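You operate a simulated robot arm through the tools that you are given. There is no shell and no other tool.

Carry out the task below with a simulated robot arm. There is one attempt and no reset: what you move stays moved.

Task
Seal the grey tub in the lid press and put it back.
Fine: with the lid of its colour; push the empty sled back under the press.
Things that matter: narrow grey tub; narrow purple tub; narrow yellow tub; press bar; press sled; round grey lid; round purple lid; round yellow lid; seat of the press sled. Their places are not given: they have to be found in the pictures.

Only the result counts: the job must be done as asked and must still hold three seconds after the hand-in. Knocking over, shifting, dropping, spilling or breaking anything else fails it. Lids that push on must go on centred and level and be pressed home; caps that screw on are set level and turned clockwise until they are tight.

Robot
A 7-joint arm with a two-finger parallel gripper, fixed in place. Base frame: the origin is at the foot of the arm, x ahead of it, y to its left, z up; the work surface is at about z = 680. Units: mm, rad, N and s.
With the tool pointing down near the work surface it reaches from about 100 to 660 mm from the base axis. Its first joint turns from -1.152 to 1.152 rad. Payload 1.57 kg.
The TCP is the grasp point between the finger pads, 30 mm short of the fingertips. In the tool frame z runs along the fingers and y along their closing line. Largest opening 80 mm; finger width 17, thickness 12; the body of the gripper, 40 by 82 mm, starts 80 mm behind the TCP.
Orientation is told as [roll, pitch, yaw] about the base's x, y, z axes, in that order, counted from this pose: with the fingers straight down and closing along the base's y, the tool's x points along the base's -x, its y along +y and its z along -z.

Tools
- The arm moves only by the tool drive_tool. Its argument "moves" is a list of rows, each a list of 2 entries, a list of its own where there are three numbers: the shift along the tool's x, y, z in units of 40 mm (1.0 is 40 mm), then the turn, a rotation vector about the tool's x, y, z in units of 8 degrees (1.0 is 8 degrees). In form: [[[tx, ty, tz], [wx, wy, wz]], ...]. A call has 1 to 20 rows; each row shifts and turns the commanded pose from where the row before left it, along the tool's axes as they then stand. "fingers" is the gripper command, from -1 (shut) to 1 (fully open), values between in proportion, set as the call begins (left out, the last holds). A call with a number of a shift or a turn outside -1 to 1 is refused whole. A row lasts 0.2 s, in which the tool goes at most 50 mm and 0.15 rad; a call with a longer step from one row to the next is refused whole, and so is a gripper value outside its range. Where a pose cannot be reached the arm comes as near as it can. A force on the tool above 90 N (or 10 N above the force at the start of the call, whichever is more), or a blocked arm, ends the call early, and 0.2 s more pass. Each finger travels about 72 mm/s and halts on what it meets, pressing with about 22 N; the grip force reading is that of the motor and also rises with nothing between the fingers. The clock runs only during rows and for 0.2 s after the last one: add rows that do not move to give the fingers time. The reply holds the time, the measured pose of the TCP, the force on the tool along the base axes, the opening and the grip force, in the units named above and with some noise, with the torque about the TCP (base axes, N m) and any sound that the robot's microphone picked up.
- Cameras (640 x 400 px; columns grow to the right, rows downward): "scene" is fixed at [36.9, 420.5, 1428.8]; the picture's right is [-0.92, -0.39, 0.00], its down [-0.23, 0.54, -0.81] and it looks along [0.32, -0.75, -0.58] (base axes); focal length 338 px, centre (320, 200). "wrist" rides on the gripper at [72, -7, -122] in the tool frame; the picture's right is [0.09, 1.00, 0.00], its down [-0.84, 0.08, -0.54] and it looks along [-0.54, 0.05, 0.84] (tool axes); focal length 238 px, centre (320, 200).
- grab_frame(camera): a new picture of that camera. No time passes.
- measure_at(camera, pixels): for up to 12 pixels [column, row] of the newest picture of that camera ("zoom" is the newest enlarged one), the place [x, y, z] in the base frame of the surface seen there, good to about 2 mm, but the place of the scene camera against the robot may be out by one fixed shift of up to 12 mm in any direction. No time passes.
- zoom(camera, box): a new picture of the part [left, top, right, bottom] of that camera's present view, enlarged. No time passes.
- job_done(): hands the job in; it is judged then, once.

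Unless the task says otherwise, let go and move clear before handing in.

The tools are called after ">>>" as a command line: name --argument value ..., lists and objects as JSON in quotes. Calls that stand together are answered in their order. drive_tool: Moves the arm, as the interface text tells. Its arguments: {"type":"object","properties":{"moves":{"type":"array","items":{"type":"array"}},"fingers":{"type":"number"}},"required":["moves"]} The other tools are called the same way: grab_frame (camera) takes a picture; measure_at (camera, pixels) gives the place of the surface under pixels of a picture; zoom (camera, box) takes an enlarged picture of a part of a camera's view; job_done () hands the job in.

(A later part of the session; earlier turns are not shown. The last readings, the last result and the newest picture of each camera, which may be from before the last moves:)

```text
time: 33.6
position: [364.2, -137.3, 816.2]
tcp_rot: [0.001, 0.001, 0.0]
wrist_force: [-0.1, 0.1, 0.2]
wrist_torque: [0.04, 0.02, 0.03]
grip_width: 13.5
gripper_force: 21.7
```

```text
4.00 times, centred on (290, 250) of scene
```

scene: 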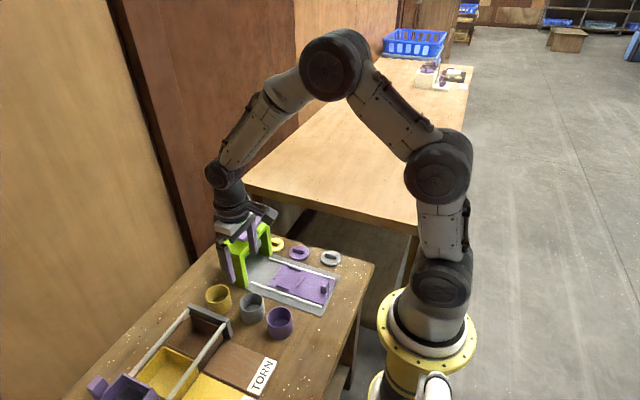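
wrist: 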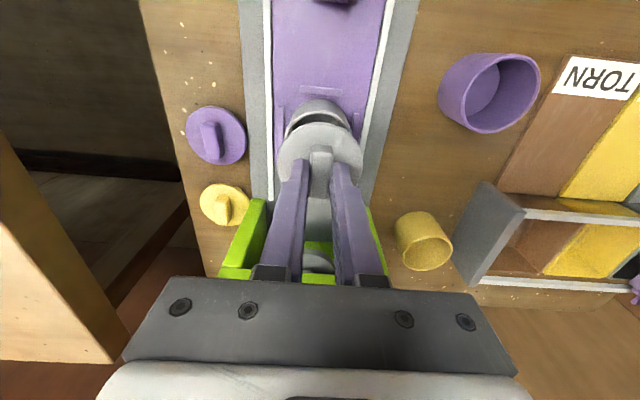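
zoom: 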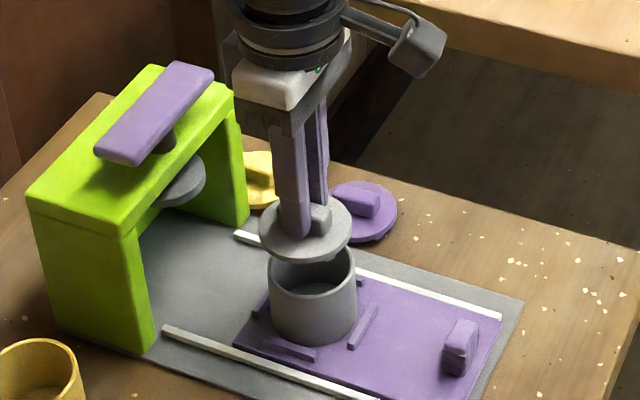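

The lid hangs over the tub. I'll zoom in further and measure the lid and tub rim with the same camera, to compare their centres.

>>> zoom --camera "scene" --box '[285, 240, 330, 295]'

>>> zoom --camera "wrist" --box '[260, 80, 380, 210]'

>>> measure_at --camera "zoom" --pixels '[[320, 75], [235, 130], [408, 130], [322, 140], [200, 240], [450, 240], [322, 370], [320, 60], [262, 85], [380, 85]]'

```text
7.27 times, centred on (308, 268) of scene
```

zoom: 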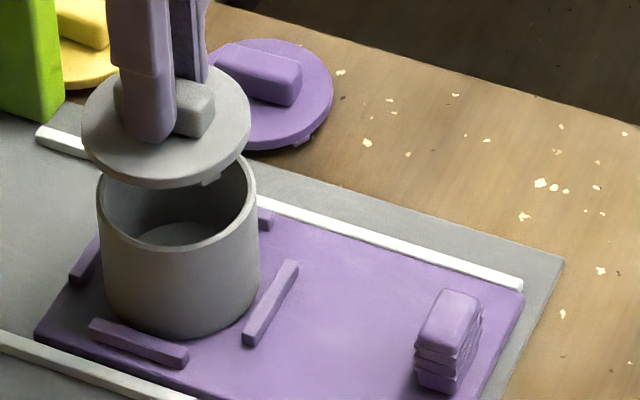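

```text
3.08 times, centred on (320, 145) of wrist
```

zoom: 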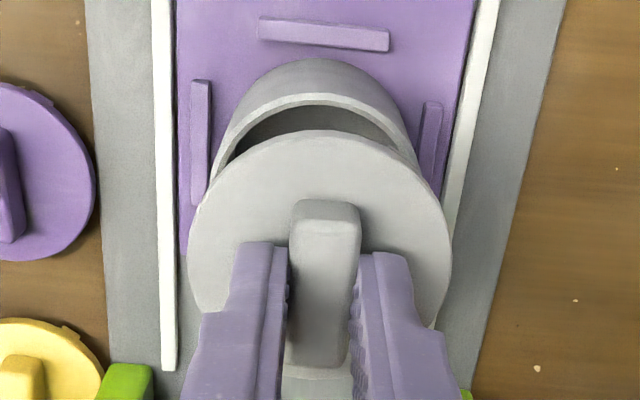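

```text
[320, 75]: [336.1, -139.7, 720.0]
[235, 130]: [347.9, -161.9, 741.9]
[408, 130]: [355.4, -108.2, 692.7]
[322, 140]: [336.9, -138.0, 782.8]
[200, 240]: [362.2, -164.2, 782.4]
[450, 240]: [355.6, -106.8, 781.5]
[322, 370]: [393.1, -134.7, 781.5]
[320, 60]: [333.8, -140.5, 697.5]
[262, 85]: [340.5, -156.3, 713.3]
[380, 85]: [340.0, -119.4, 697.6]
```

From the wrist the lid and tub look centred within about 1 mm. I'll cross-check with a tighter scene zoom of both edges.

>>> zoom --camera "scene" --box '[268, 242, 308, 292]'

>>> measure_at --camera "zoom" --pixels '[[220, 110], [405, 110], [320, 175], [232, 225], [415, 225], [325, 265], [260, 150], [390, 150]]'

```text
8.00 times, centred on (288, 267) of scene
```

zoom: 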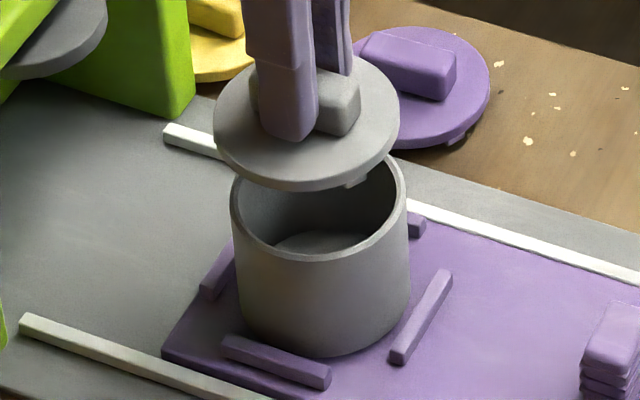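

```text
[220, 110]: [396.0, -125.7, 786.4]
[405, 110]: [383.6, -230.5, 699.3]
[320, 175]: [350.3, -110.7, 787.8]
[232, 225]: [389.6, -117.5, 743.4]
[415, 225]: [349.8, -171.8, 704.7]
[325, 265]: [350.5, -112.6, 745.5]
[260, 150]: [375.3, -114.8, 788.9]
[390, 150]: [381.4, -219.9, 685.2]
```

The scene view hints the lid may sit about 1–2 mm too far in +x against the tub. I'll take more rim and lid points from the wrist camera to average this out.

>>> zoom --camera "wrist" --box '[270, 95, 370, 160]'

```text
6.15 times, centred on (320, 128) of wrist
```

zoom: 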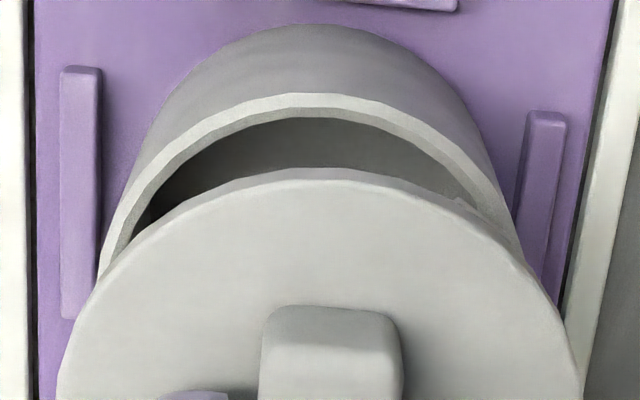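

>>> measure_at --camera "zoom" --pixels '[[310, 101], [250, 107], [380, 113], [190, 140], [440, 143], [150, 180], [470, 172], [270, 104], [345, 105], [220, 120], [410, 127], [120, 230]]'

>>> measure_at --camera "zoom" --pixels '[[310, 184], [250, 190], [380, 195], [180, 220], [450, 222], [130, 262], [500, 262], [95, 310], [540, 310], [70, 365], [562, 365], [330, 350]]'

```text
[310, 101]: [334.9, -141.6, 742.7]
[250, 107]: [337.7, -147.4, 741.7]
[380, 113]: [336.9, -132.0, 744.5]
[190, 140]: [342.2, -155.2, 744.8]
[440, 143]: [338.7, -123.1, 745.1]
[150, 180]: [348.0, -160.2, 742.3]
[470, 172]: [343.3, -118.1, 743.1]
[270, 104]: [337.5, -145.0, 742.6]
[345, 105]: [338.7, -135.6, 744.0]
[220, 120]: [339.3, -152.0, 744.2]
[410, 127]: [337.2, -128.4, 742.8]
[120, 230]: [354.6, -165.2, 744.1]
```

```text
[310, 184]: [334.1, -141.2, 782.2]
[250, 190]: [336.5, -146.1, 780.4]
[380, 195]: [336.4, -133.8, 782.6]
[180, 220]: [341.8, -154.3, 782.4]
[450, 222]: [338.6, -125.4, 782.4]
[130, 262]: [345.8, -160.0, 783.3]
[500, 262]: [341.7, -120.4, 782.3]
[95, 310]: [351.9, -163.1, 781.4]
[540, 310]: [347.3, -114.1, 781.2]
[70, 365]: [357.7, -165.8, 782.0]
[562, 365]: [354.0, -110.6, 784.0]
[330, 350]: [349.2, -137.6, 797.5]
```

Fitted to the points, the lid centre (364.0,-137.6) and the tub centre (363.8,-137.6) agree within half a millimetre. I'll lower until the lid is just above the rim and check again.

>>> drive_tool --moves '[[[0.01, 0, 0.15], [0, 0, 0]], [[0, 0, 0.2], [0, 0, 0]], [[0, 0, 0.15], [0, 0, 0]], [[0, 0, 0.08], [0, 0, 0]], [[0, 0, 0], [0, 0, 0]], [[0, 0, 0], [0, 0, 0]]]' --fingers -1

>>> zoom --camera "wrist" --box '[260, 90, 380, 210]'

>>> zoom --camera "scene" --box '[268, 245, 308, 292]'

```text
time: 35.0
position: [364.7, -137.2, 792.9]
tcp_rot: [-0.002, -0.002, 0.0]
wrist_force: [-0.3, 0.0, -0.1]
wrist_torque: [0.0, -0.02, 0.02]
grip_width: 13.2
gripper_force: 21.9
```

```text
3.33 times, centred on (320, 150) of wrist
```

zoom: 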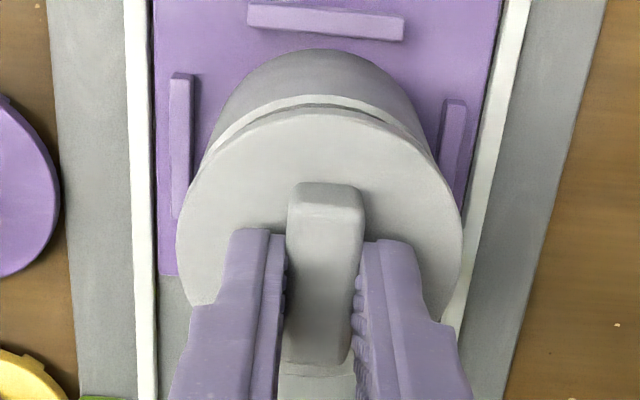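

```text
8.51 times, centred on (288, 268) of scene
```

zoom: 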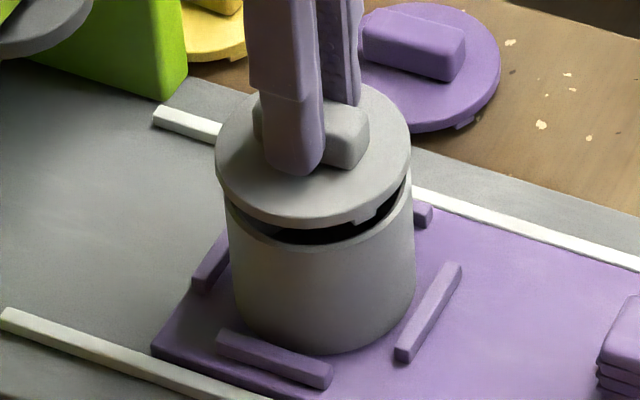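

The gap is down to a few mm and the edges line up: scene centres 313.5 against 319 px, where about 3 px is expected from height. I'll shift 0.6 mm toward -x and lower in 1 mm steps.

>>> drive_tool --moves '[[[0.015, 0, 0.025], [0, 0, 0]], [[0, 0, 0.025], [0, 0, 0]], [[0, 0, 0.025], [0, 0, 0]], [[0, 0, 0], [0, 0, 0]]]' --fingers -1

>>> drive_tool --moves '[[[0, 0, 0.025], [0, 0, 0]], [[0, 0, 0.025], [0, 0, 0]], [[0, 0, 0], [0, 0, 0]]]' --fingers -1

```text
time: 36.0
position: [363.9, -138.0, 790.8]
tcp_rot: [-0.001, -0.001, 0.0]
wrist_force: [0.3, -0.3, 0.1]
wrist_torque: [0.0, 0.0, 0.01]
grip_width: 13.1
gripper_force: 21.8
```

```text
time: 36.8
position: [362.9, -137.4, 788.0]
tcp_rot: [-0.001, -0.001, 0.001]
wrist_force: [-0.7, 0.5, 0.7]
wrist_torque: [-0.04, 0.0, 0.02]
grip_width: 13.7
gripper_force: 22.5
```

No contact yet at z 788. I'll keep lowering in 1 mm steps.

>>> drive_tool --moves '[[[0, 0, 0.025], [0, 0, 0]], [[0, 0, 0.025], [0, 0, 0]], [[0, 0, 0], [0, 0, 0]]]' --fingers -1

>>> zoom --camera "scene" --box '[268, 245, 308, 292]'

```text
time: 37.6
position: [363.7, -137.6, 786.0]
tcp_rot: [0.0, 0.001, 0.002]
wrist_force: [-0.5, -0.2, -0.4]
wrist_torque: [0.0, -0.01, -0.01]
grip_width: 13.2
gripper_force: 21.7
```

```text
8.51 times, centred on (288, 268) of scene
```

zoom: 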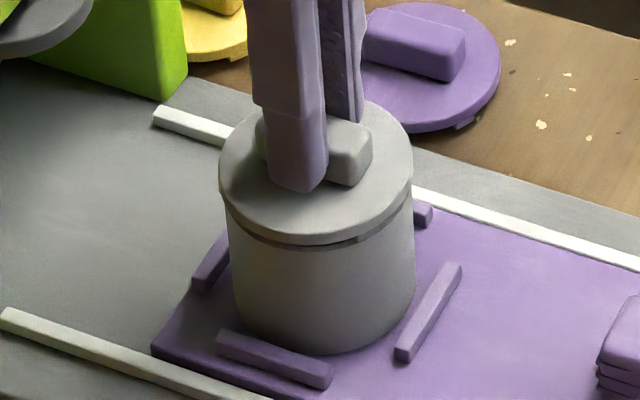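

The lid's tabs are entering the tub without force, with lid edges 218–413 and tub edges 225–414. I'll keep lowering until contact.

>>> drive_tool --moves '[[[0, 0, 0.025], [0, 0, 0]], [[0, 0, 0.025], [0, 0, 0]], [[0, 0, 0], [0, 0, 0]]]' --fingers -1

```text
time: 38.4
position: [362.7, -137.8, 784.9]
tcp_rot: [0.0, -0.001, 0.002]
wrist_force: [0.4, -0.8, 0.4]
wrist_torque: [-0.03, -0.02, 0.04]
grip_width: 13.5
gripper_force: 22.4
```

>>> drive_tool --moves '[[[0, 0, 0.025], [0, 0, 0]], [[0, 0, 0.025], [0, 0, 0]], [[0, 0, 0], [0, 0, 0]]]' --fingers -1

>>> zoom --camera "scene" --box '[268, 245, 308, 292]'

```text
time: 39.2
position: [365.2, -138.9, 781.9]
tcp_rot: [-0.002, -0.005, 0.002]
wrist_force: [-0.1, 3.1, 20.4]
wrist_torque: [0.11, 0.04, 0.0]
grip_width: 13.5
gripper_force: 22.2
```

```text
8.51 times, centred on (288, 268) of scene
```

zoom: 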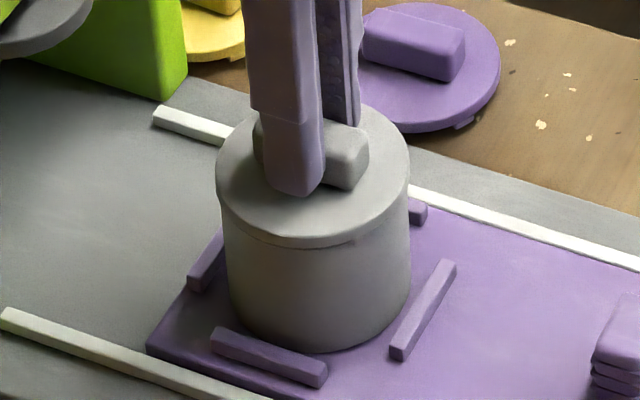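

The force jumped to 20 N, so the lid is resting on the tub all round. I'll release the handle.

>>> drive_tool --moves '[[[0, 0, -0.02], [0, 0, 0]], [[0, 0, 0], [0, 0, 0]]]' --fingers -1

>>> drive_tool --moves '[[[0, 0, 0], [0, 0, 0]], [[0, 0, 0], [0, 0, 0]], [[0, 0, 0], [0, 0, 0]]]' --fingers -0.2

>>> drive_tool --moves '[[[0, 0, -0.2], [0, 0, 0]], [[0, 0, -0.4], [0, 0, 0]], [[0, 0, -0.5], [0, 0, 0]], [[0, 0, 0], [0, 0, 0]], [[0, 0, 0], [0, 0, 0]]]' --fingers -0.2

>>> grab_frame --camera "wrist"

>>> zoom --camera "scene" --box '[268, 245, 308, 292]'

```text
time: 39.8
position: [363.6, -138.8, 783.6]
tcp_rot: [0.0, -0.002, 0.0]
wrist_force: [0.5, 0.5, 17.1]
wrist_torque: [0.03, -0.05, 0.02]
grip_width: 13.3
gripper_force: 21.2
```

```text
time: 40.6
position: [362.6, -138.6, 782.0]
tcp_rot: [0.001, -0.001, 0.0]
wrist_force: [-1.0, 0.9, 0.5]
wrist_torque: [0.02, -0.02, 0.02]
grip_width: 32.1
gripper_force: 0.1
```

```text
time: 41.8
position: [364.2, -137.9, 826.4]
tcp_rot: [-0.001, 0.0, -0.001]
wrist_force: [1.4, 0.4, 1.1]
wrist_torque: [0.01, -0.01, 0.01]
grip_width: 32.1
gripper_force: 0.0
```

```text
taken
```

wrist: 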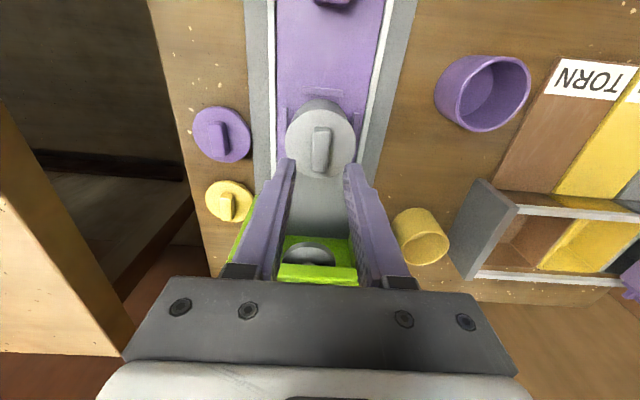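

```text
8.51 times, centred on (288, 268) of scene
```

zoom: 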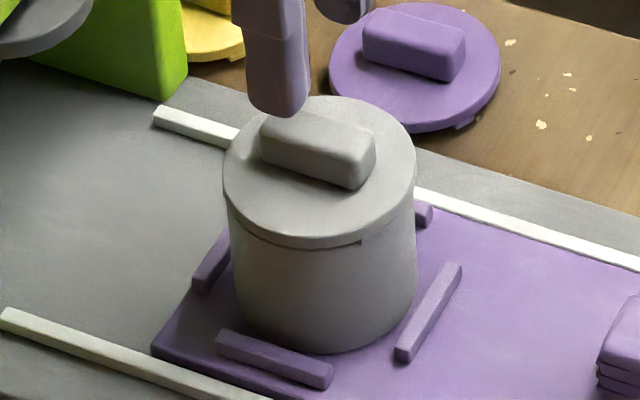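

The lid sits on the tub, centred (222–416 over 228–417 px). I'll check its level and centre with the wrist camera.

>>> zoom --camera "wrist" --box '[265, 85, 375, 185]'

>>> measure_at --camera "zoom" --pixels '[[325, 115], [325, 320], [210, 200], [440, 205], [245, 140], [410, 145], [240, 280], [405, 285], [200, 225], [448, 230], [300, 108], [300, 330]]'

```text
4.00 times, centred on (320, 135) of wrist
```

zoom: 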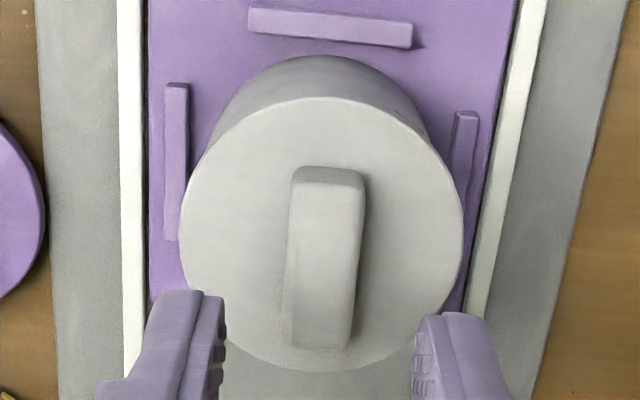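

```text
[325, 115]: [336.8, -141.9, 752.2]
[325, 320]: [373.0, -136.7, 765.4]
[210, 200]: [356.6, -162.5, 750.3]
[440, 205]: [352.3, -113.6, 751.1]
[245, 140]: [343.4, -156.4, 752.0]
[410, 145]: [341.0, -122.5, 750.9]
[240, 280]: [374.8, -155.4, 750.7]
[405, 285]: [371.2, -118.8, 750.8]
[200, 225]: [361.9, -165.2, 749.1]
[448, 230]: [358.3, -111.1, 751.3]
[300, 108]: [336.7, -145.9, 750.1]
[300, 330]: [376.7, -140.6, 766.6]
```

The lid flange reads z 750–752 all round, so it's level. Next I'll move back above the sled's knob near (254,-138) and look at it.

>>> drive_tool --moves '[[[0.5, 0, 0], [0, 0, 0]], [[0.8, 0, 0], [0, 0, 0]], [[0.8, 0, 0], [0, 0, 0]], [[0.5, 0, 0], [0, 0, 0]], [[0.1, 0, 0], [0, 0, 0]], [[0, 0, 0], [0, 0, 0]], [[0, 0, 0], [0, 0, 0]]]' --fingers 0.3

>>> grab_frame --camera "wrist"

>>> zoom --camera "wrist" --box '[240, 60, 400, 180]'

```text
time: 43.4
position: [254.9, -137.9, 826.2]
tcp_rot: [-0.001, 0.001, 0.0]
wrist_force: [-0.3, 0.3, 0.3]
wrist_torque: [0.0, 0.04, 0.04]
grip_width: 52.1
gripper_force: 0.1
```

```text
taken
```

wrist: 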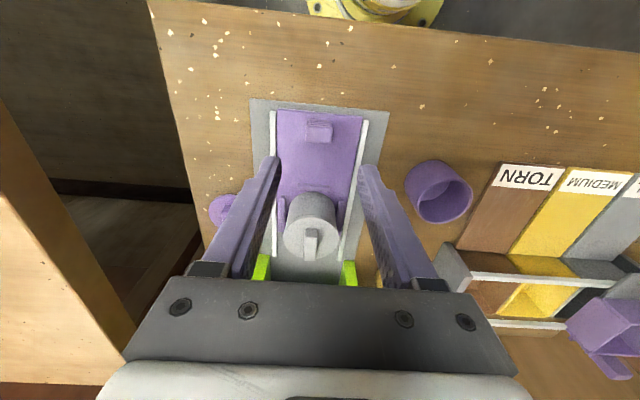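

```text
3.33 times, centred on (320, 120) of wrist
```

zoom: 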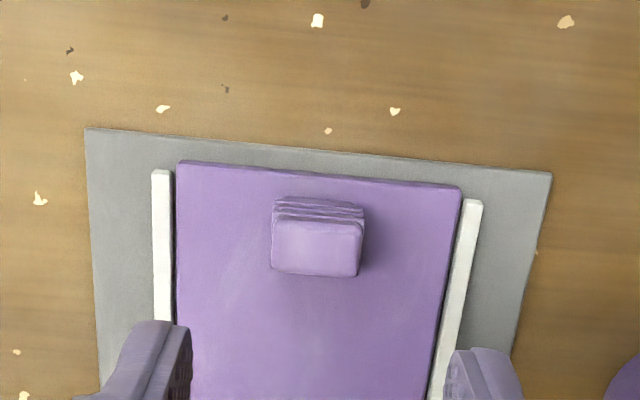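

>>> measure_at --camera "zoom" --pixels '[[275, 250], [359, 255], [316, 225], [316, 270], [318, 205], [318, 198], [163, 250], [465, 250], [220, 220], [400, 220], [160, 176], [180, 165]]'

```text
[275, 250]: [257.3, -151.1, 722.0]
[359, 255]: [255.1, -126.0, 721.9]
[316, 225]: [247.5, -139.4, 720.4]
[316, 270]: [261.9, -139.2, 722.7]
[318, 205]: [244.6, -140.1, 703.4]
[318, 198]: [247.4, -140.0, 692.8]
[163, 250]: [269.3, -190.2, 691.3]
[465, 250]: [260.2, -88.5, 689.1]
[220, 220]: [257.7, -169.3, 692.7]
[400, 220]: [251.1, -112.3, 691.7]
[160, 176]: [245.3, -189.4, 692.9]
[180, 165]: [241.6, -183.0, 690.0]
```

The knob spans x 246–263 and y -151 to -126, with its top at z 722. I'll lower the open fingers around it to TCP z 730 and close.

>>> drive_tool --moves '[[[0.01, -0.015, 0.5], [0, 0, 0]], [[0, 0, 0.7], [0, 0, 0]], [[0, 0, 0.6], [0, 0, 0]], [[0, 0, 0.4], [0, 0, 0]], [[0, 0, 0.2], [0, 0, 0]], [[0, 0, 0], [0, 0, 0]], [[0, 0, 0], [0, 0, 0]]]' --fingers 0.3

>>> drive_tool --moves '[[[0, 0, 0], [0, 0, 0]], [[0, 0, 0], [0, 0, 0]], [[0, 0, 0], [0, 0, 0]], [[0, 0, 0], [0, 0, 0]]]' --fingers -1

>>> grab_frame --camera "wrist"

>>> zoom --camera "scene" --box '[210, 205, 350, 315]'

```text
time: 45.0
position: [254.1, -138.7, 729.2]
tcp_rot: [0.0, 0.001, 0.001]
wrist_force: [-0.5, 0.3, -0.5]
wrist_torque: [-0.02, 0.01, 0.01]
grip_width: 52.3
gripper_force: 0.1
```

```text
time: 46.0
position: [256.0, -140.0, 731.1]
tcp_rot: [0.0, -0.002, -0.001]
wrist_force: [0.0, -21.3, -11.4]
wrist_torque: [-0.38, -0.11, -0.03]
grip_width: 25.8
gripper_force: 36.6
```

```text
taken
```

wrist: 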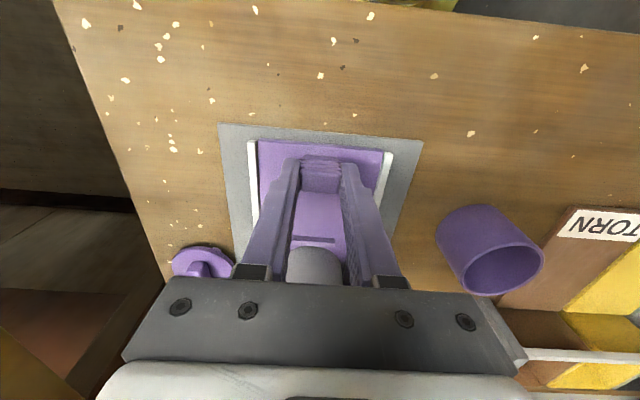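

```text
3.64 times, centred on (280, 260) of scene
```

zoom: 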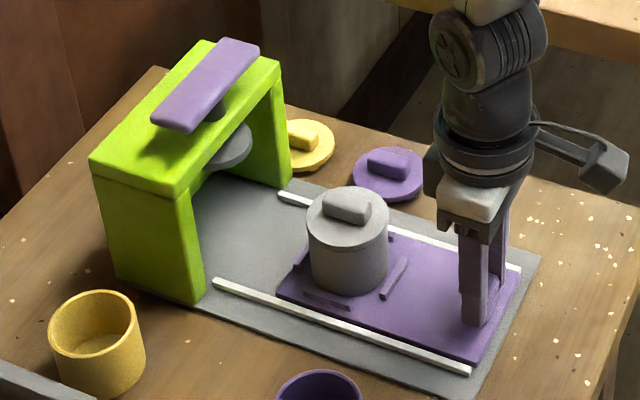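

The grip on the knob is firm but the tool is pushed 21 N toward -y, so the knob is slightly further that way. I'll shift 1.2 mm to relax it.

>>> drive_tool --moves '[[[0, -0.03, 0], [0, 0, 0]], [[0, 0, 0], [0, 0, 0]], [[0, 0, 0], [0, 0, 0]]]' --fingers -1

```text
time: 46.8
position: [255.2, -140.6, 731.1]
tcp_rot: [0.001, -0.001, 0.001]
wrist_force: [0.0, -6.0, -0.2]
wrist_torque: [-0.19, -0.98, 0.04]
grip_width: 25.4
gripper_force: 36.9
```

The side force is down to 6 N. I'll slide the sled slowly toward the press.

>>> drive_tool --moves '[[[-0.03, 0, 0], [0, 0, 0]], [[-0.06, 0, 0], [0, 0, 0]], [[-0.09, 0, 0], [0, 0, 0]], [[-0.1, 0, 0], [0, 0, 0]], [[-0.1, 0, 0], [0, 0, 0]], [[-0.08, 0, 0], [0, 0, 0]], [[-0.04, 0, 0], [0, 0, 0]], [[0, 0, 0], [0, 0, 0]]]' --fingers -1

>>> zoom --camera "scene" --box '[210, 205, 350, 315]'

```text
time: 48.6
position: [274.6, -140.0, 731.8]
tcp_rot: [0.0, -0.003, -0.001]
wrist_force: [-0.4, -5.9, 20.7]
wrist_torque: [-0.03, 0.78, -0.02]
grip_width: 25.5
gripper_force: 37.1
```

```text
3.64 times, centred on (280, 260) of scene
```

zoom: 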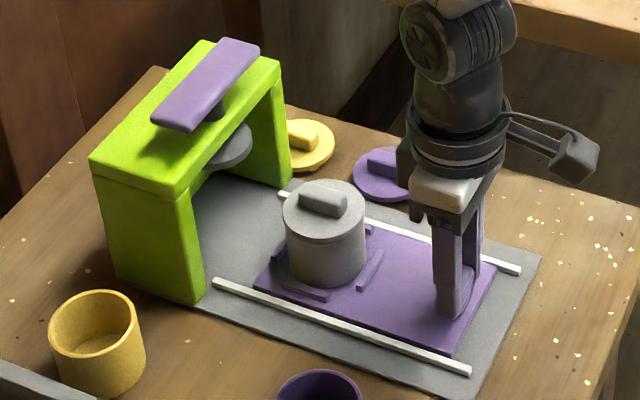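

The sled moves smoothly with the tub standing still on it. I'll continue another ~55 mm.

>>> drive_tool --moves '[[[-0.04, 0, 0], [0, 0, 0]], [[-0.08, 0, 0], [0, 0, 0]], [[-0.12, 0, 0], [0, 0, 0]], [[-0.14, 0, 0], [0, 0, 0]], [[-0.14, 0, 0], [0, 0, 0]], [[-0.14, 0, 0], [0, 0, 0]], [[-0.14, 0, 0], [0, 0, 0]], [[-0.14, 0, 0], [0, 0, 0]], [[-0.14, 0, 0], [0, 0, 0]], [[-0.12, 0, 0], [0, 0, 0]], [[-0.08, 0, 0], [0, 0, 0]], [[-0.04, 0, 0], [0, 0, 0]], [[0, 0, 0], [0, 0, 0]]]' --fingers -1

>>> zoom --camera "scene" --box '[210, 205, 350, 315]'

```text
time: 51.4
position: [327.0, -139.8, 730.9]
tcp_rot: [0.002, 0.0, -0.001]
wrist_force: [-0.2, 6.5, 18.8]
wrist_torque: [0.09, -0.11, -0.06]
grip_width: 26.0
gripper_force: 37.0
```

```text
3.64 times, centred on (280, 260) of scene
```

zoom: 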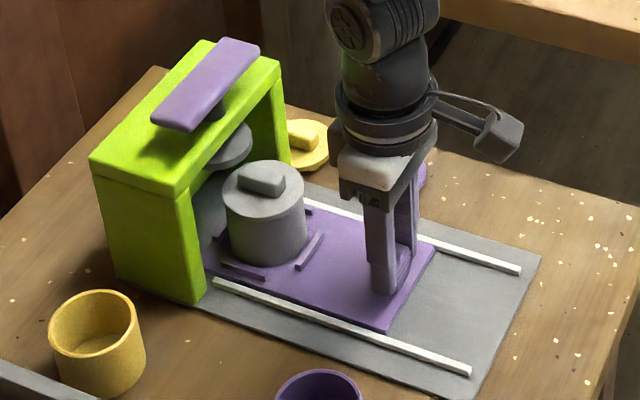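

The sled has travelled 72 mm and the tub is nearly under the frame. I'll check the height of the plunger disc against the lid handle before going on.

>>> zoom --camera "scene" --box '[230, 220, 310, 285]'

>>> measure_at --camera "zoom" --pixels '[[240, 85], [250, 110], [215, 117], [230, 60], [275, 150], [300, 145], [290, 190], [215, 180], [380, 160]]'

>>> grab_frame --camera "wrist"

```text
6.15 times, centred on (270, 252) of scene
```

zoom: 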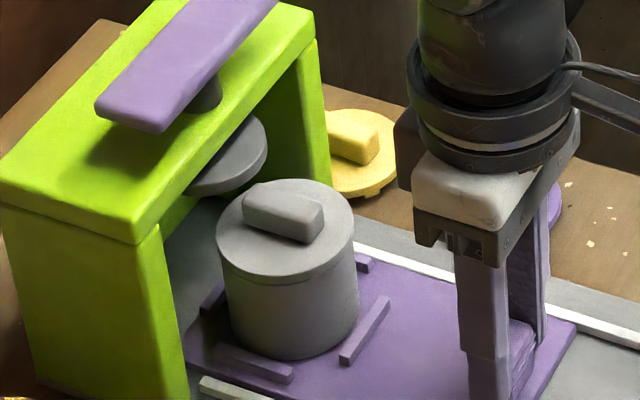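

```text
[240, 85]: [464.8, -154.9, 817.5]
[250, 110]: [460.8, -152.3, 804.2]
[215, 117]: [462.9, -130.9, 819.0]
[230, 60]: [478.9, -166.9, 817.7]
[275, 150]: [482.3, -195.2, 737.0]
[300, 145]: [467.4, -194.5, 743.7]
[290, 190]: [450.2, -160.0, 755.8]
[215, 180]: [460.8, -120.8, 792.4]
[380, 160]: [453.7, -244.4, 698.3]
```

```text
taken
```

wrist: 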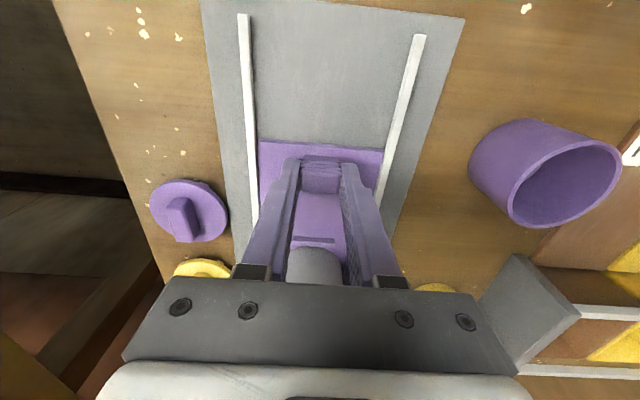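

The plunger disc's underside is near z 785, well above the lid handle at 767, so there is clearance. I'll continue sliding in gently.

>>> drive_tool --moves '[[[-0.04, 0, 0], [0, 0, 0]], [[-0.08, 0, 0], [0, 0, 0]], [[-0.1, 0, 0], [0, 0, 0]], [[-0.1, 0, 0], [0, 0, 0]], [[-0.1, 0, 0], [0, 0, 0]], [[-0.1, 0, 0], [0, 0, 0]], [[-0.08, 0, 0], [0, 0, 0]], [[-0.05, 0, 0], [0, 0, 0]], [[-0.03, 0, 0], [0, 0, 0]], [[0, 0, 0], [0, 0, 0]]]' --fingers -1

>>> zoom --camera "scene" --box '[210, 205, 350, 315]'

```text
time: 53.6
position: [354.4, -140.1, 731.1]
tcp_rot: [0.001, 0.0, -0.002]
wrist_force: [-0.2, 6.6, 12.0]
wrist_torque: [0.15, 0.81, -0.05]
grip_width: 25.9
gripper_force: 37.2
```

```text
3.64 times, centred on (280, 260) of scene
```

zoom: 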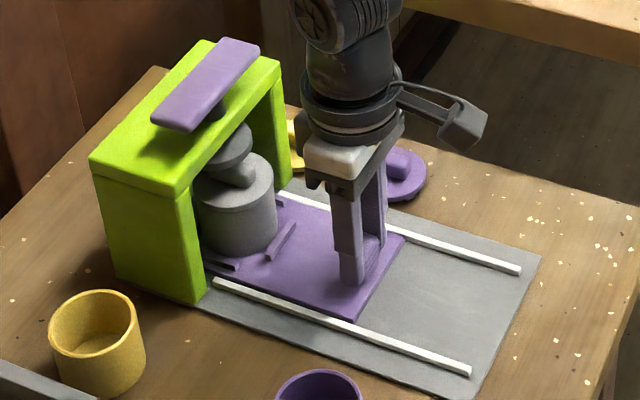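

Travel is now about 99 mm with no resistance in x. I'll keep going in small steps until I feel the stop.

>>> drive_tool --moves '[[[-0.03, 0, 0], [0, 0, 0]], [[-0.04, 0, 0], [0, 0, 0]], [[-0.04, 0, 0], [0, 0, 0]], [[-0.03, 0, 0], [0, 0, 0]], [[0, 0, 0], [0, 0, 0]]]' --fingers -1

```text
time: 54.8
position: [359.7, -140.5, 731.0]
tcp_rot: [0.001, 0.0, 0.0]
wrist_force: [-1.0, 5.3, 4.3]
wrist_torque: [0.1, 0.13, -0.04]
grip_width: 25.7
gripper_force: 36.8
```

>>> drive_tool --moves '[[[-0.03, 0, 0], [0, 0, 0]], [[-0.03, 0, 0], [0, 0, 0]], [[-0.03, 0, 0], [0, 0, 0]], [[0, 0, 0], [0, 0, 0]]]' --fingers -1

>>> zoom --camera "scene" --box '[230, 220, 310, 285]'

```text
time: 55.8
position: [364.4, -140.6, 729.6]
tcp_rot: [0.0, 0.002, 0.001]
wrist_force: [-0.1, 11.5, -7.8]
wrist_torque: [0.15, -0.82, -0.06]
grip_width: 25.6
gripper_force: 37.4
```

```text
6.15 times, centred on (270, 252) of scene
```

zoom: 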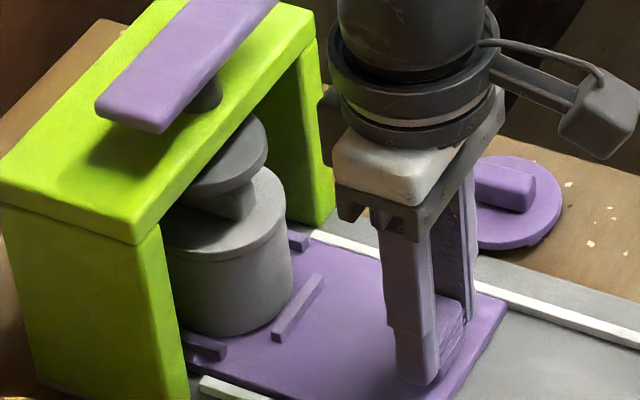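

No stop felt yet (x force about 0, travel 109 mm). I'll continue in 1 mm steps.

>>> drive_tool --moves '[[[-0.025, 0, 0], [0, 0, 0]], [[-0.025, 0, 0], [0, 0, 0]], [[0, 0, 0], [0, 0, 0]]]' --fingers -1

>>> drive_tool --moves '[[[-0.025, 0, 0], [0, 0, 0]], [[-0.025, 0, 0], [0, 0, 0]], [[0, 0, 0], [0, 0, 0]]]' --fingers -1

>>> zoom --camera "scene" --box '[230, 220, 310, 285]'

```text
time: 56.6
position: [364.7, -140.3, 731.1]
tcp_rot: [0.003, 0.003, -0.001]
wrist_force: [-8.9, 5.3, 2.7]
wrist_torque: [0.08, 0.08, -0.01]
grip_width: 25.5
gripper_force: 37.6
```

```text
time: 57.4
position: [365.3, -140.3, 730.8]
tcp_rot: [0.0, 0.007, 0.0]
wrist_force: [-25.4, -5.6, 13.1]
wrist_torque: [-0.25, 0.0, -0.01]
grip_width: 25.7
gripper_force: 36.5
```

```text
6.15 times, centred on (270, 252) of scene
```

zoom: 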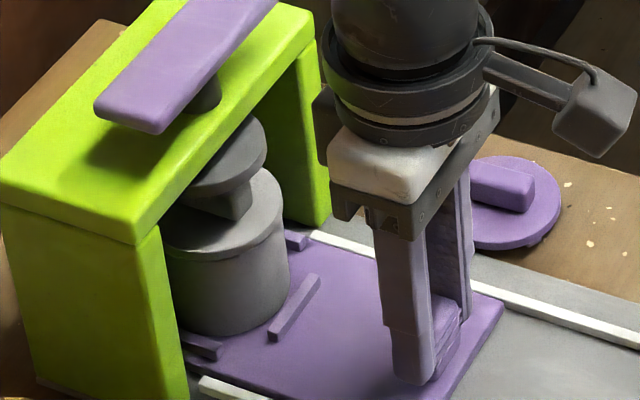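

The x force has risen to -25 N at TCP x 365, so the sled is at its stop with the seat under the plunger. I'll release the knob and raise the arm.

>>> drive_tool --moves '[[[0.03, 0, 0], [0, 0, 0]], [[0, 0, 0], [0, 0, 0]]]' --fingers -1

>>> drive_tool --moves '[[[0, 0, 0], [0, 0, 0]], [[0, 0, 0], [0, 0, 0]], [[0, 0, 0], [0, 0, 0]]]' --fingers 0.2

>>> drive_tool --moves '[[[0, 0, -0.5], [0, 0, 0]], [[0, 0, -0.8], [0, 0, 0]], [[0, 0, -1], [0, 0, 0]], [[0, 0, -1], [0, 0, 0]], [[0, 0, -1], [0, 0, 0]], [[0, 0, -0.5], [0, 0, 0]], [[0, 0, 0], [0, 0, 0]], [[0, 0, 0], [0, 0, 0]]]' --fingers 0.2

>>> grab_frame --camera "wrist"

>>> zoom --camera "scene" --box '[210, 205, 350, 315]'

```text
time: 58.0
position: [365.6, -140.6, 730.7]
tcp_rot: [0.002, 0.006, -0.001]
wrist_force: [-20.4, -11.5, 11.0]
wrist_torque: [-0.28, 1.13, -0.1]
grip_width: 25.7
gripper_force: 37.3
```

```text
time: 58.8
position: [366.7, -139.1, 729.9]
tcp_rot: [-0.001, -0.002, 0.001]
wrist_force: [-0.2, -0.6, -0.5]
wrist_torque: [-0.02, -0.02, -0.01]
grip_width: 48.3
gripper_force: 0.0
```

```text
time: 60.6
position: [368.3, -139.4, 920.5]
tcp_rot: [0.001, -0.001, -0.001]
wrist_force: [-0.1, -0.5, 0.0]
wrist_torque: [0.01, 0.01, 0.01]
grip_width: 47.8
gripper_force: 0.1
```

```text
taken
```

wrist: 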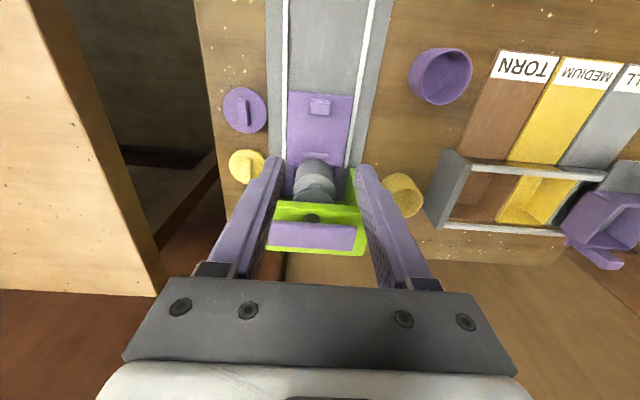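

```text
3.64 times, centred on (280, 260) of scene
```

zoom: 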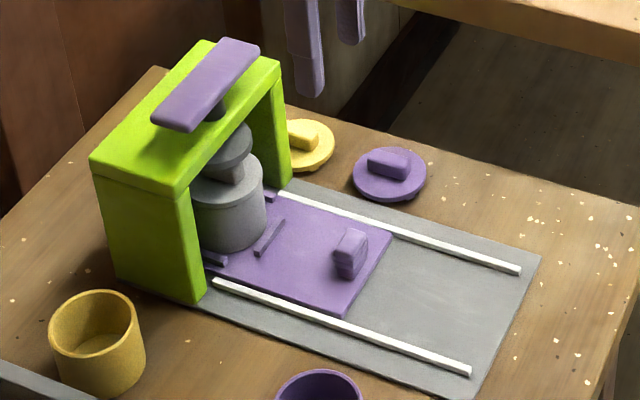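

The sled is home under the press. I'll move over the press bar at about (472,-139) with the fingers shut and take a look.

>>> drive_tool --moves '[[[-0.5, 0, 0], [0, 0, 0]], [[-0.8, 0, 0], [0, 0, 0]], [[-0.8, 0, 0], [0, 0, 0]], [[-0.4, 0, 0], [0, 0, 0]], [[-0.1, 0, 0], [0, 0, 0]], [[0, 0, 0], [0, 0, 0]], [[0, 0, 0], [0, 0, 0]]]' --fingers -1

>>> grab_frame --camera "wrist"

>>> zoom --camera "wrist" --box '[240, 90, 400, 210]'

```text
time: 62.2
position: [470.8, -140.6, 922.5]
tcp_rot: [0.001, 0.001, 0.001]
wrist_force: [1.0, -0.7, 0.9]
wrist_torque: [0.02, -0.01, -0.01]
grip_width: 0.1
gripper_force: 21.4
```

```text
taken
```

wrist: 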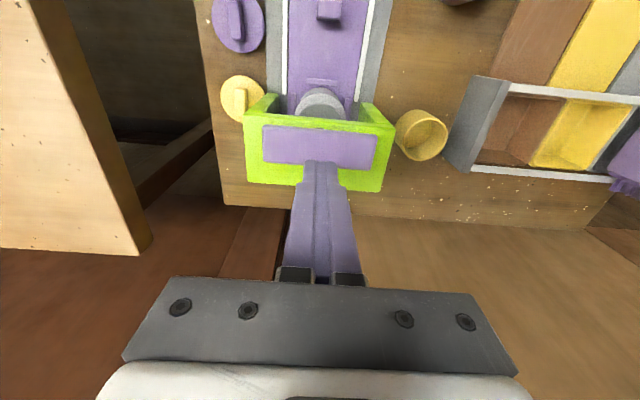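

```text
3.33 times, centred on (320, 150) of wrist
```

zoom: 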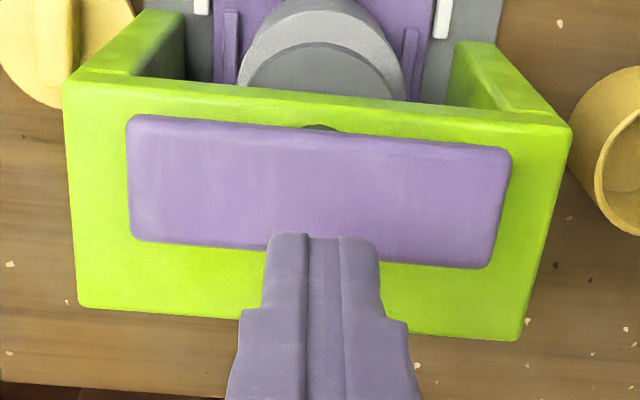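

>>> measure_at --camera "zoom" --pixels '[[135, 185], [505, 210], [320, 137], [260, 245], [480, 260], [315, 190], [260, 125], [260, 190], [320, 128], [400, 130], [320, 70], [250, 60]]'

```text
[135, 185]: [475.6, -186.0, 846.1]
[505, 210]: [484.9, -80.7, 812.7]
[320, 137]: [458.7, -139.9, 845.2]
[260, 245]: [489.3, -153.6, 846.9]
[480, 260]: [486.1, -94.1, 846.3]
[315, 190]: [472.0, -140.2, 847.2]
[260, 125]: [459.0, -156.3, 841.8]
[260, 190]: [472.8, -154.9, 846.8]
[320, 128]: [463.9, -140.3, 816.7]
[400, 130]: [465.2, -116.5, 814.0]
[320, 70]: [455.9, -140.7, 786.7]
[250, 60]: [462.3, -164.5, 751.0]
```

The bar is centred at about (474,-139) with its top at z 846.5. I'll come down above its centre until the fingertips are just short of it.

>>> drive_tool --moves '[[[-0.06, 0.03, 0.3], [0, 0, 0]], [[0, 0, 0.4], [0, 0, 0]], [[0, 0, 0.25], [0, 0, 0]], [[0, 0, 0.1], [0, 0, 0]], [[0, 0, 0], [0, 0, 0]], [[0, 0, 0], [0, 0, 0]]]' --fingers -1

>>> grab_frame --camera "wrist"

```text
time: 63.6
position: [473.4, -138.3, 880.7]
tcp_rot: [0.0, -0.002, 0.001]
wrist_force: [0.1, 0.0, -0.1]
wrist_torque: [0.0, 0.0, -0.04]
grip_width: 0.3
gripper_force: 21.1
```

```text
taken
```

wrist: 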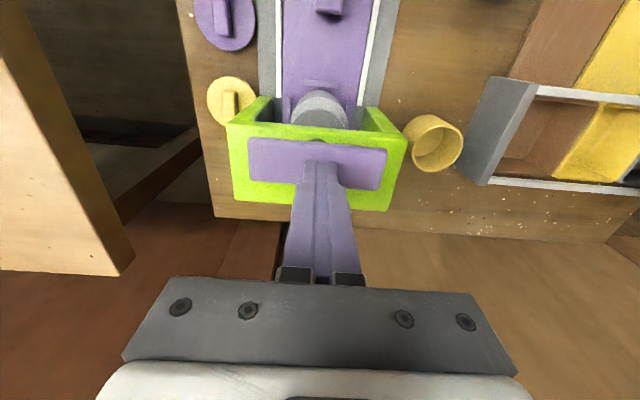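

The fingertips are just above the bar's centre at (473.4,-138.3). I'll press down in small steps, watching the force.

>>> drive_tool --moves '[[[0, 0, 0.05], [0, 0, 0]], [[0, 0, 0.05], [0, 0, 0]], [[0, 0, 0.05], [0, 0, 0]], [[0, 0, 0.05], [0, 0, 0]], [[0, 0, 0], [0, 0, 0]]]' --fingers -1

>>> drive_tool --moves '[[[0, 0, 0.05], [0, 0, 0]], [[0, 0, 0.05], [0, 0, 0]], [[0, 0, 0.05], [0, 0, 0]], [[0, 0, 0.05], [0, 0, 0]], [[0, 0, 0], [0, 0, 0]]]' --fingers -1

```text
time: 64.8
position: [473.0, -139.4, 873.3]
tcp_rot: [-0.001, -0.001, -0.001]
wrist_force: [-1.1, -0.7, 0.8]
wrist_torque: [0.0, 0.02, 0.04]
grip_width: 0.0
gripper_force: 20.9
```

```text
time: 66.0
position: [472.7, -139.0, 864.9]
tcp_rot: [0.0, -0.001, 0.0]
wrist_force: [-0.3, 1.3, 2.2]
wrist_torque: [0.04, 0.0, 0.03]
grip_width: 0.1
gripper_force: 21.7
```

The bar is going down with little resistance (2 N, TCP z 865). I'll continue in 2 mm steps.

>>> drive_tool --moves '[[[0, 0, 0.05], [0, 0, 0]], [[0, 0, 0.05], [0, 0, 0]], [[0, 0, 0.05], [0, 0, 0]], [[0, 0, 0], [0, 0, 0]]]' --fingers -1

>>> zoom --camera "scene" --box '[230, 210, 310, 285]'

```text
time: 67.0
position: [472.7, -139.4, 858.9]
tcp_rot: [-0.001, 0.0, -0.001]
wrist_force: [-11.7, 4.9, 22.7]
wrist_torque: [0.18, 0.37, -0.02]
grip_width: 0.0
gripper_force: 21.2
```

```text
5.33 times, centred on (270, 248) of scene
```

zoom: 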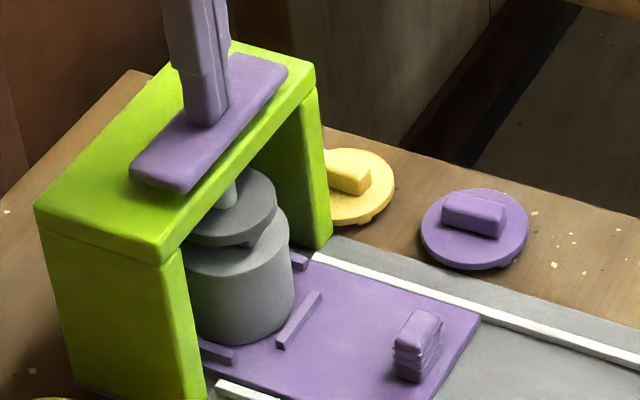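

The plunger has met the lid handle (22.7 N up at TCP z 859). I'll press on in 1 mm steps.

>>> drive_tool --moves '[[[0, 0, 0.025], [0, 0, 0]], [[0, 0, 0.025], [0, 0, 0]], [[0, 0, 0], [0, 0, 0]]]' --fingers -1

```text
time: 67.8
position: [473.4, -139.0, 860.2]
tcp_rot: [-0.002, -0.001, -0.001]
wrist_force: [-15.8, 5.4, 39.9]
wrist_torque: [0.17, 0.56, -0.01]
grip_width: 0.0
gripper_force: 21.2
```

>>> drive_tool --moves '[[[0, 0, 0.025], [0, 0, 0]], [[0, 0, 0.025], [0, 0, 0]], [[0, 0, 0], [0, 0, 0]]]' --fingers -1

```text
time: 68.6
position: [474.0, -138.6, 860.7]
tcp_rot: [-0.002, -0.003, 0.001]
wrist_force: [-17.9, 1.9, 45.1]
wrist_torque: [0.09, 0.62, 0.01]
grip_width: 0.0
gripper_force: 21.2
```

The force is building (45 N) without movement yet, so the lid is still resisting. I'll continue pressing.

>>> drive_tool --moves '[[[0, 0, 0.03], [0, 0, 0]], [[0, 0, 0.03], [0, 0, 0]], [[0, 0, 0], [0, 0, 0]]]' --fingers -1

```text
time: 69.4
position: [472.8, -138.3, 859.3]
tcp_rot: [-0.002, -0.008, -0.001]
wrist_force: [-23.9, 5.7, 60.8]
wrist_torque: [0.18, 0.86, -0.02]
grip_width: 0.0
gripper_force: 20.9
```

The force is now 61 N with -24 N sideways. I'll ease the sideways load by shifting 2 mm toward -x and press further.

>>> drive_tool --moves '[[[0.05, 0, 0], [0, 0, 0]], [[0, 0, 0.03], [0, 0, 0]], [[0, 0, 0.03], [0, 0, 0]], [[0, 0, 0], [0, 0, 0]]]' --fingers -1

>>> zoom --camera "scene" --box '[230, 210, 310, 285]'

```text
time: 70.4
position: [473.5, -138.8, 860.5]
tcp_rot: [-0.003, -0.014, 0.002]
wrist_force: [-20.4, 17.9, 69.3]
wrist_torque: [0.51, 0.99, -0.13]
grip_width: 0.0
gripper_force: 21.7
```

```text
5.33 times, centred on (270, 248) of scene
```

zoom: 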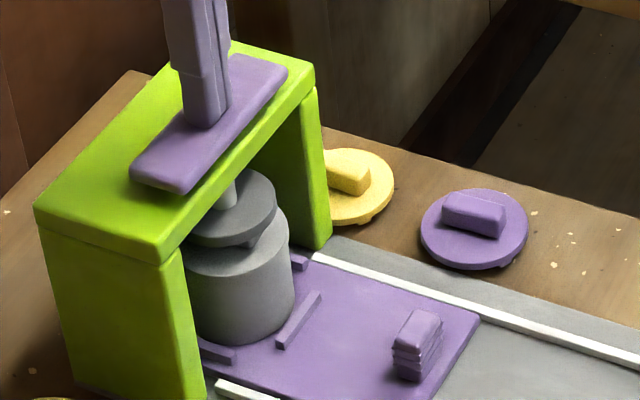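

At 69 N nothing has moved yet. I'll keep increasing the press force in small steps.

>>> drive_tool --moves '[[[0, -0.02, 0.03], [0, 0, 0]], [[0, 0, 0.03], [0, 0, 0]], [[0, 0, 0.03], [0, 0, 0]], [[0, 0, 0], [0, 0, 0]]]' --fingers -1

```text
time: 71.1
position: [474.8, -139.7, 859.6]
tcp_rot: [-0.003, -0.014, 0.001]
wrist_force: [-7.7, 4.2, 14.8]
wrist_torque: [0.11, 0.35, -0.03]
grip_width: 0.0
gripper_force: 21.0
stopped in row 3: the force on the tool passed its limit at 91 N (the readings are from after the stop); the commanded pose is now the measured one
```

The call stopped at 91 N with the plunger still at the same height. I'll look closely at the lid and tub joint to see whether a gap remains.

>>> zoom --camera "scene" --box '[262, 238, 298, 278]'

>>> grab_frame --camera "wrist"

>>> zoom --camera "wrist" --box '[270, 80, 380, 150]'

```text
10.00 times, centred on (280, 258) of scene
```

zoom: 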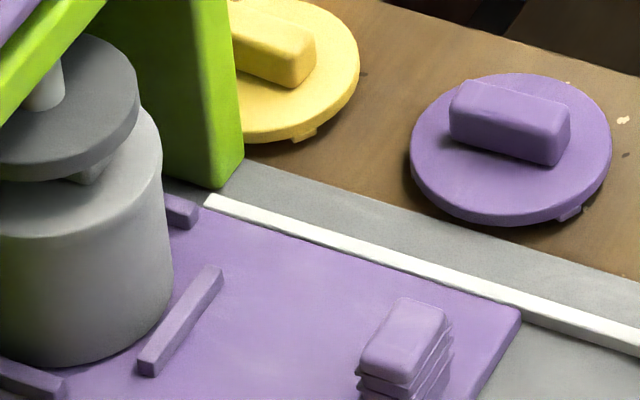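

```text
taken
```

wrist: 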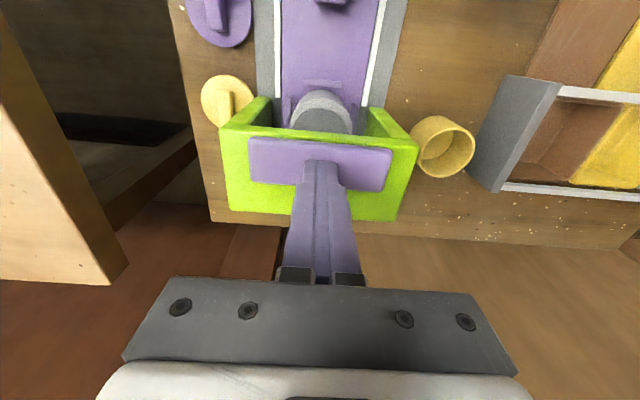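

```text
5.71 times, centred on (325, 115) of wrist
```

zoom: 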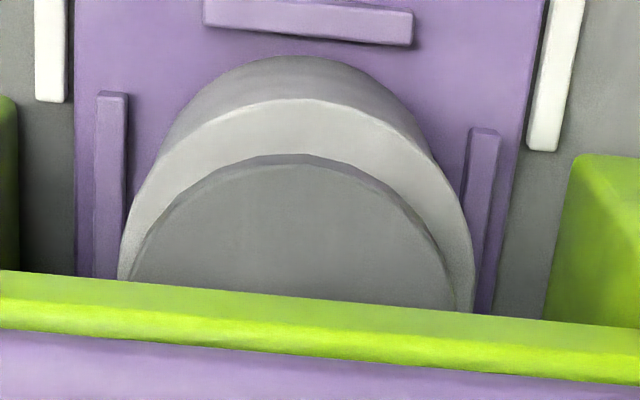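

The joint looks closed in the picture, with no seam at (160,170). I'll measure the lid flange height now to compare it with 751 before pressing.

>>> measure_at --camera "zoom" --pixels '[[300, 120], [200, 160], [400, 160], [160, 205], [440, 215], [300, 140], [250, 125], [350, 128], [300, 180], [300, 230], [300, 78], [458, 250]]'

```text
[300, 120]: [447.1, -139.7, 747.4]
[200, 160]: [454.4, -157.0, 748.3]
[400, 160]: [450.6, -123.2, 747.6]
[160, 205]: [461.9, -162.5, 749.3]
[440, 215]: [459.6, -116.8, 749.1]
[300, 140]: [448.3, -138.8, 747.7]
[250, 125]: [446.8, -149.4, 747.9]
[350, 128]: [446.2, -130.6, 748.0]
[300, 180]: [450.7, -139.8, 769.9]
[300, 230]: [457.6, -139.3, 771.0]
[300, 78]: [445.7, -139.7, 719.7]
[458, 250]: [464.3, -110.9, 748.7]
```

The flange now reads about 748, down from 751, so the lid has been pushed about 3 mm onto the rim with no gap visible. I'll raise the arm and check the bar and lid.

>>> drive_tool --moves '[[[0, 0, -0.1], [0, 0, 0]], [[0, 0, -0.2], [0, 0, 0]], [[0, 0, -0.3], [0, 0, 0]], [[0, 0, -0.4], [0, 0, 0]], [[0, 0, -0.5], [0, 0, 0]], [[0, 0, 0], [0, 0, 0]], [[0, 0, 0], [0, 0, 0]]]' --fingers -1

>>> zoom --camera "scene" --box '[230, 210, 310, 285]'

>>> grab_frame --camera "wrist"

```text
time: 72.7
position: [473.9, -138.9, 917.5]
tcp_rot: [-0.002, -0.012, 0.0]
wrist_force: [0.2, 0.0, -0.8]
wrist_torque: [0.01, -0.02, -0.04]
grip_width: 0.0
gripper_force: 21.1
```

```text
5.33 times, centred on (270, 248) of scene
```

zoom: 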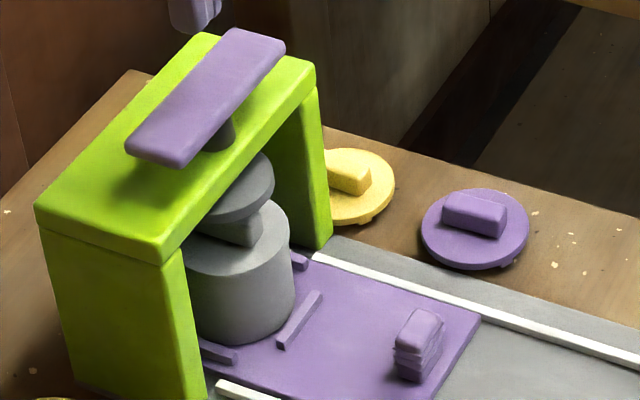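

```text
taken
```

wrist: 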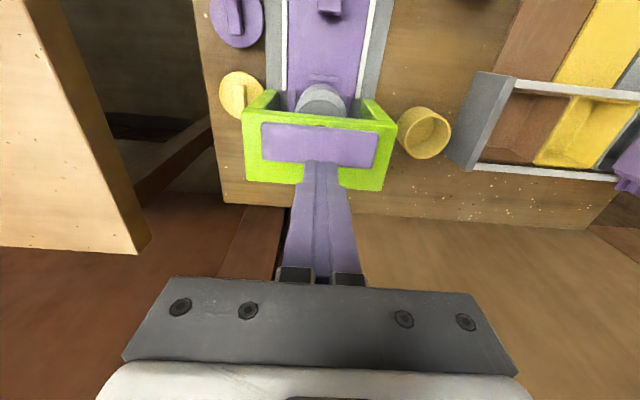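

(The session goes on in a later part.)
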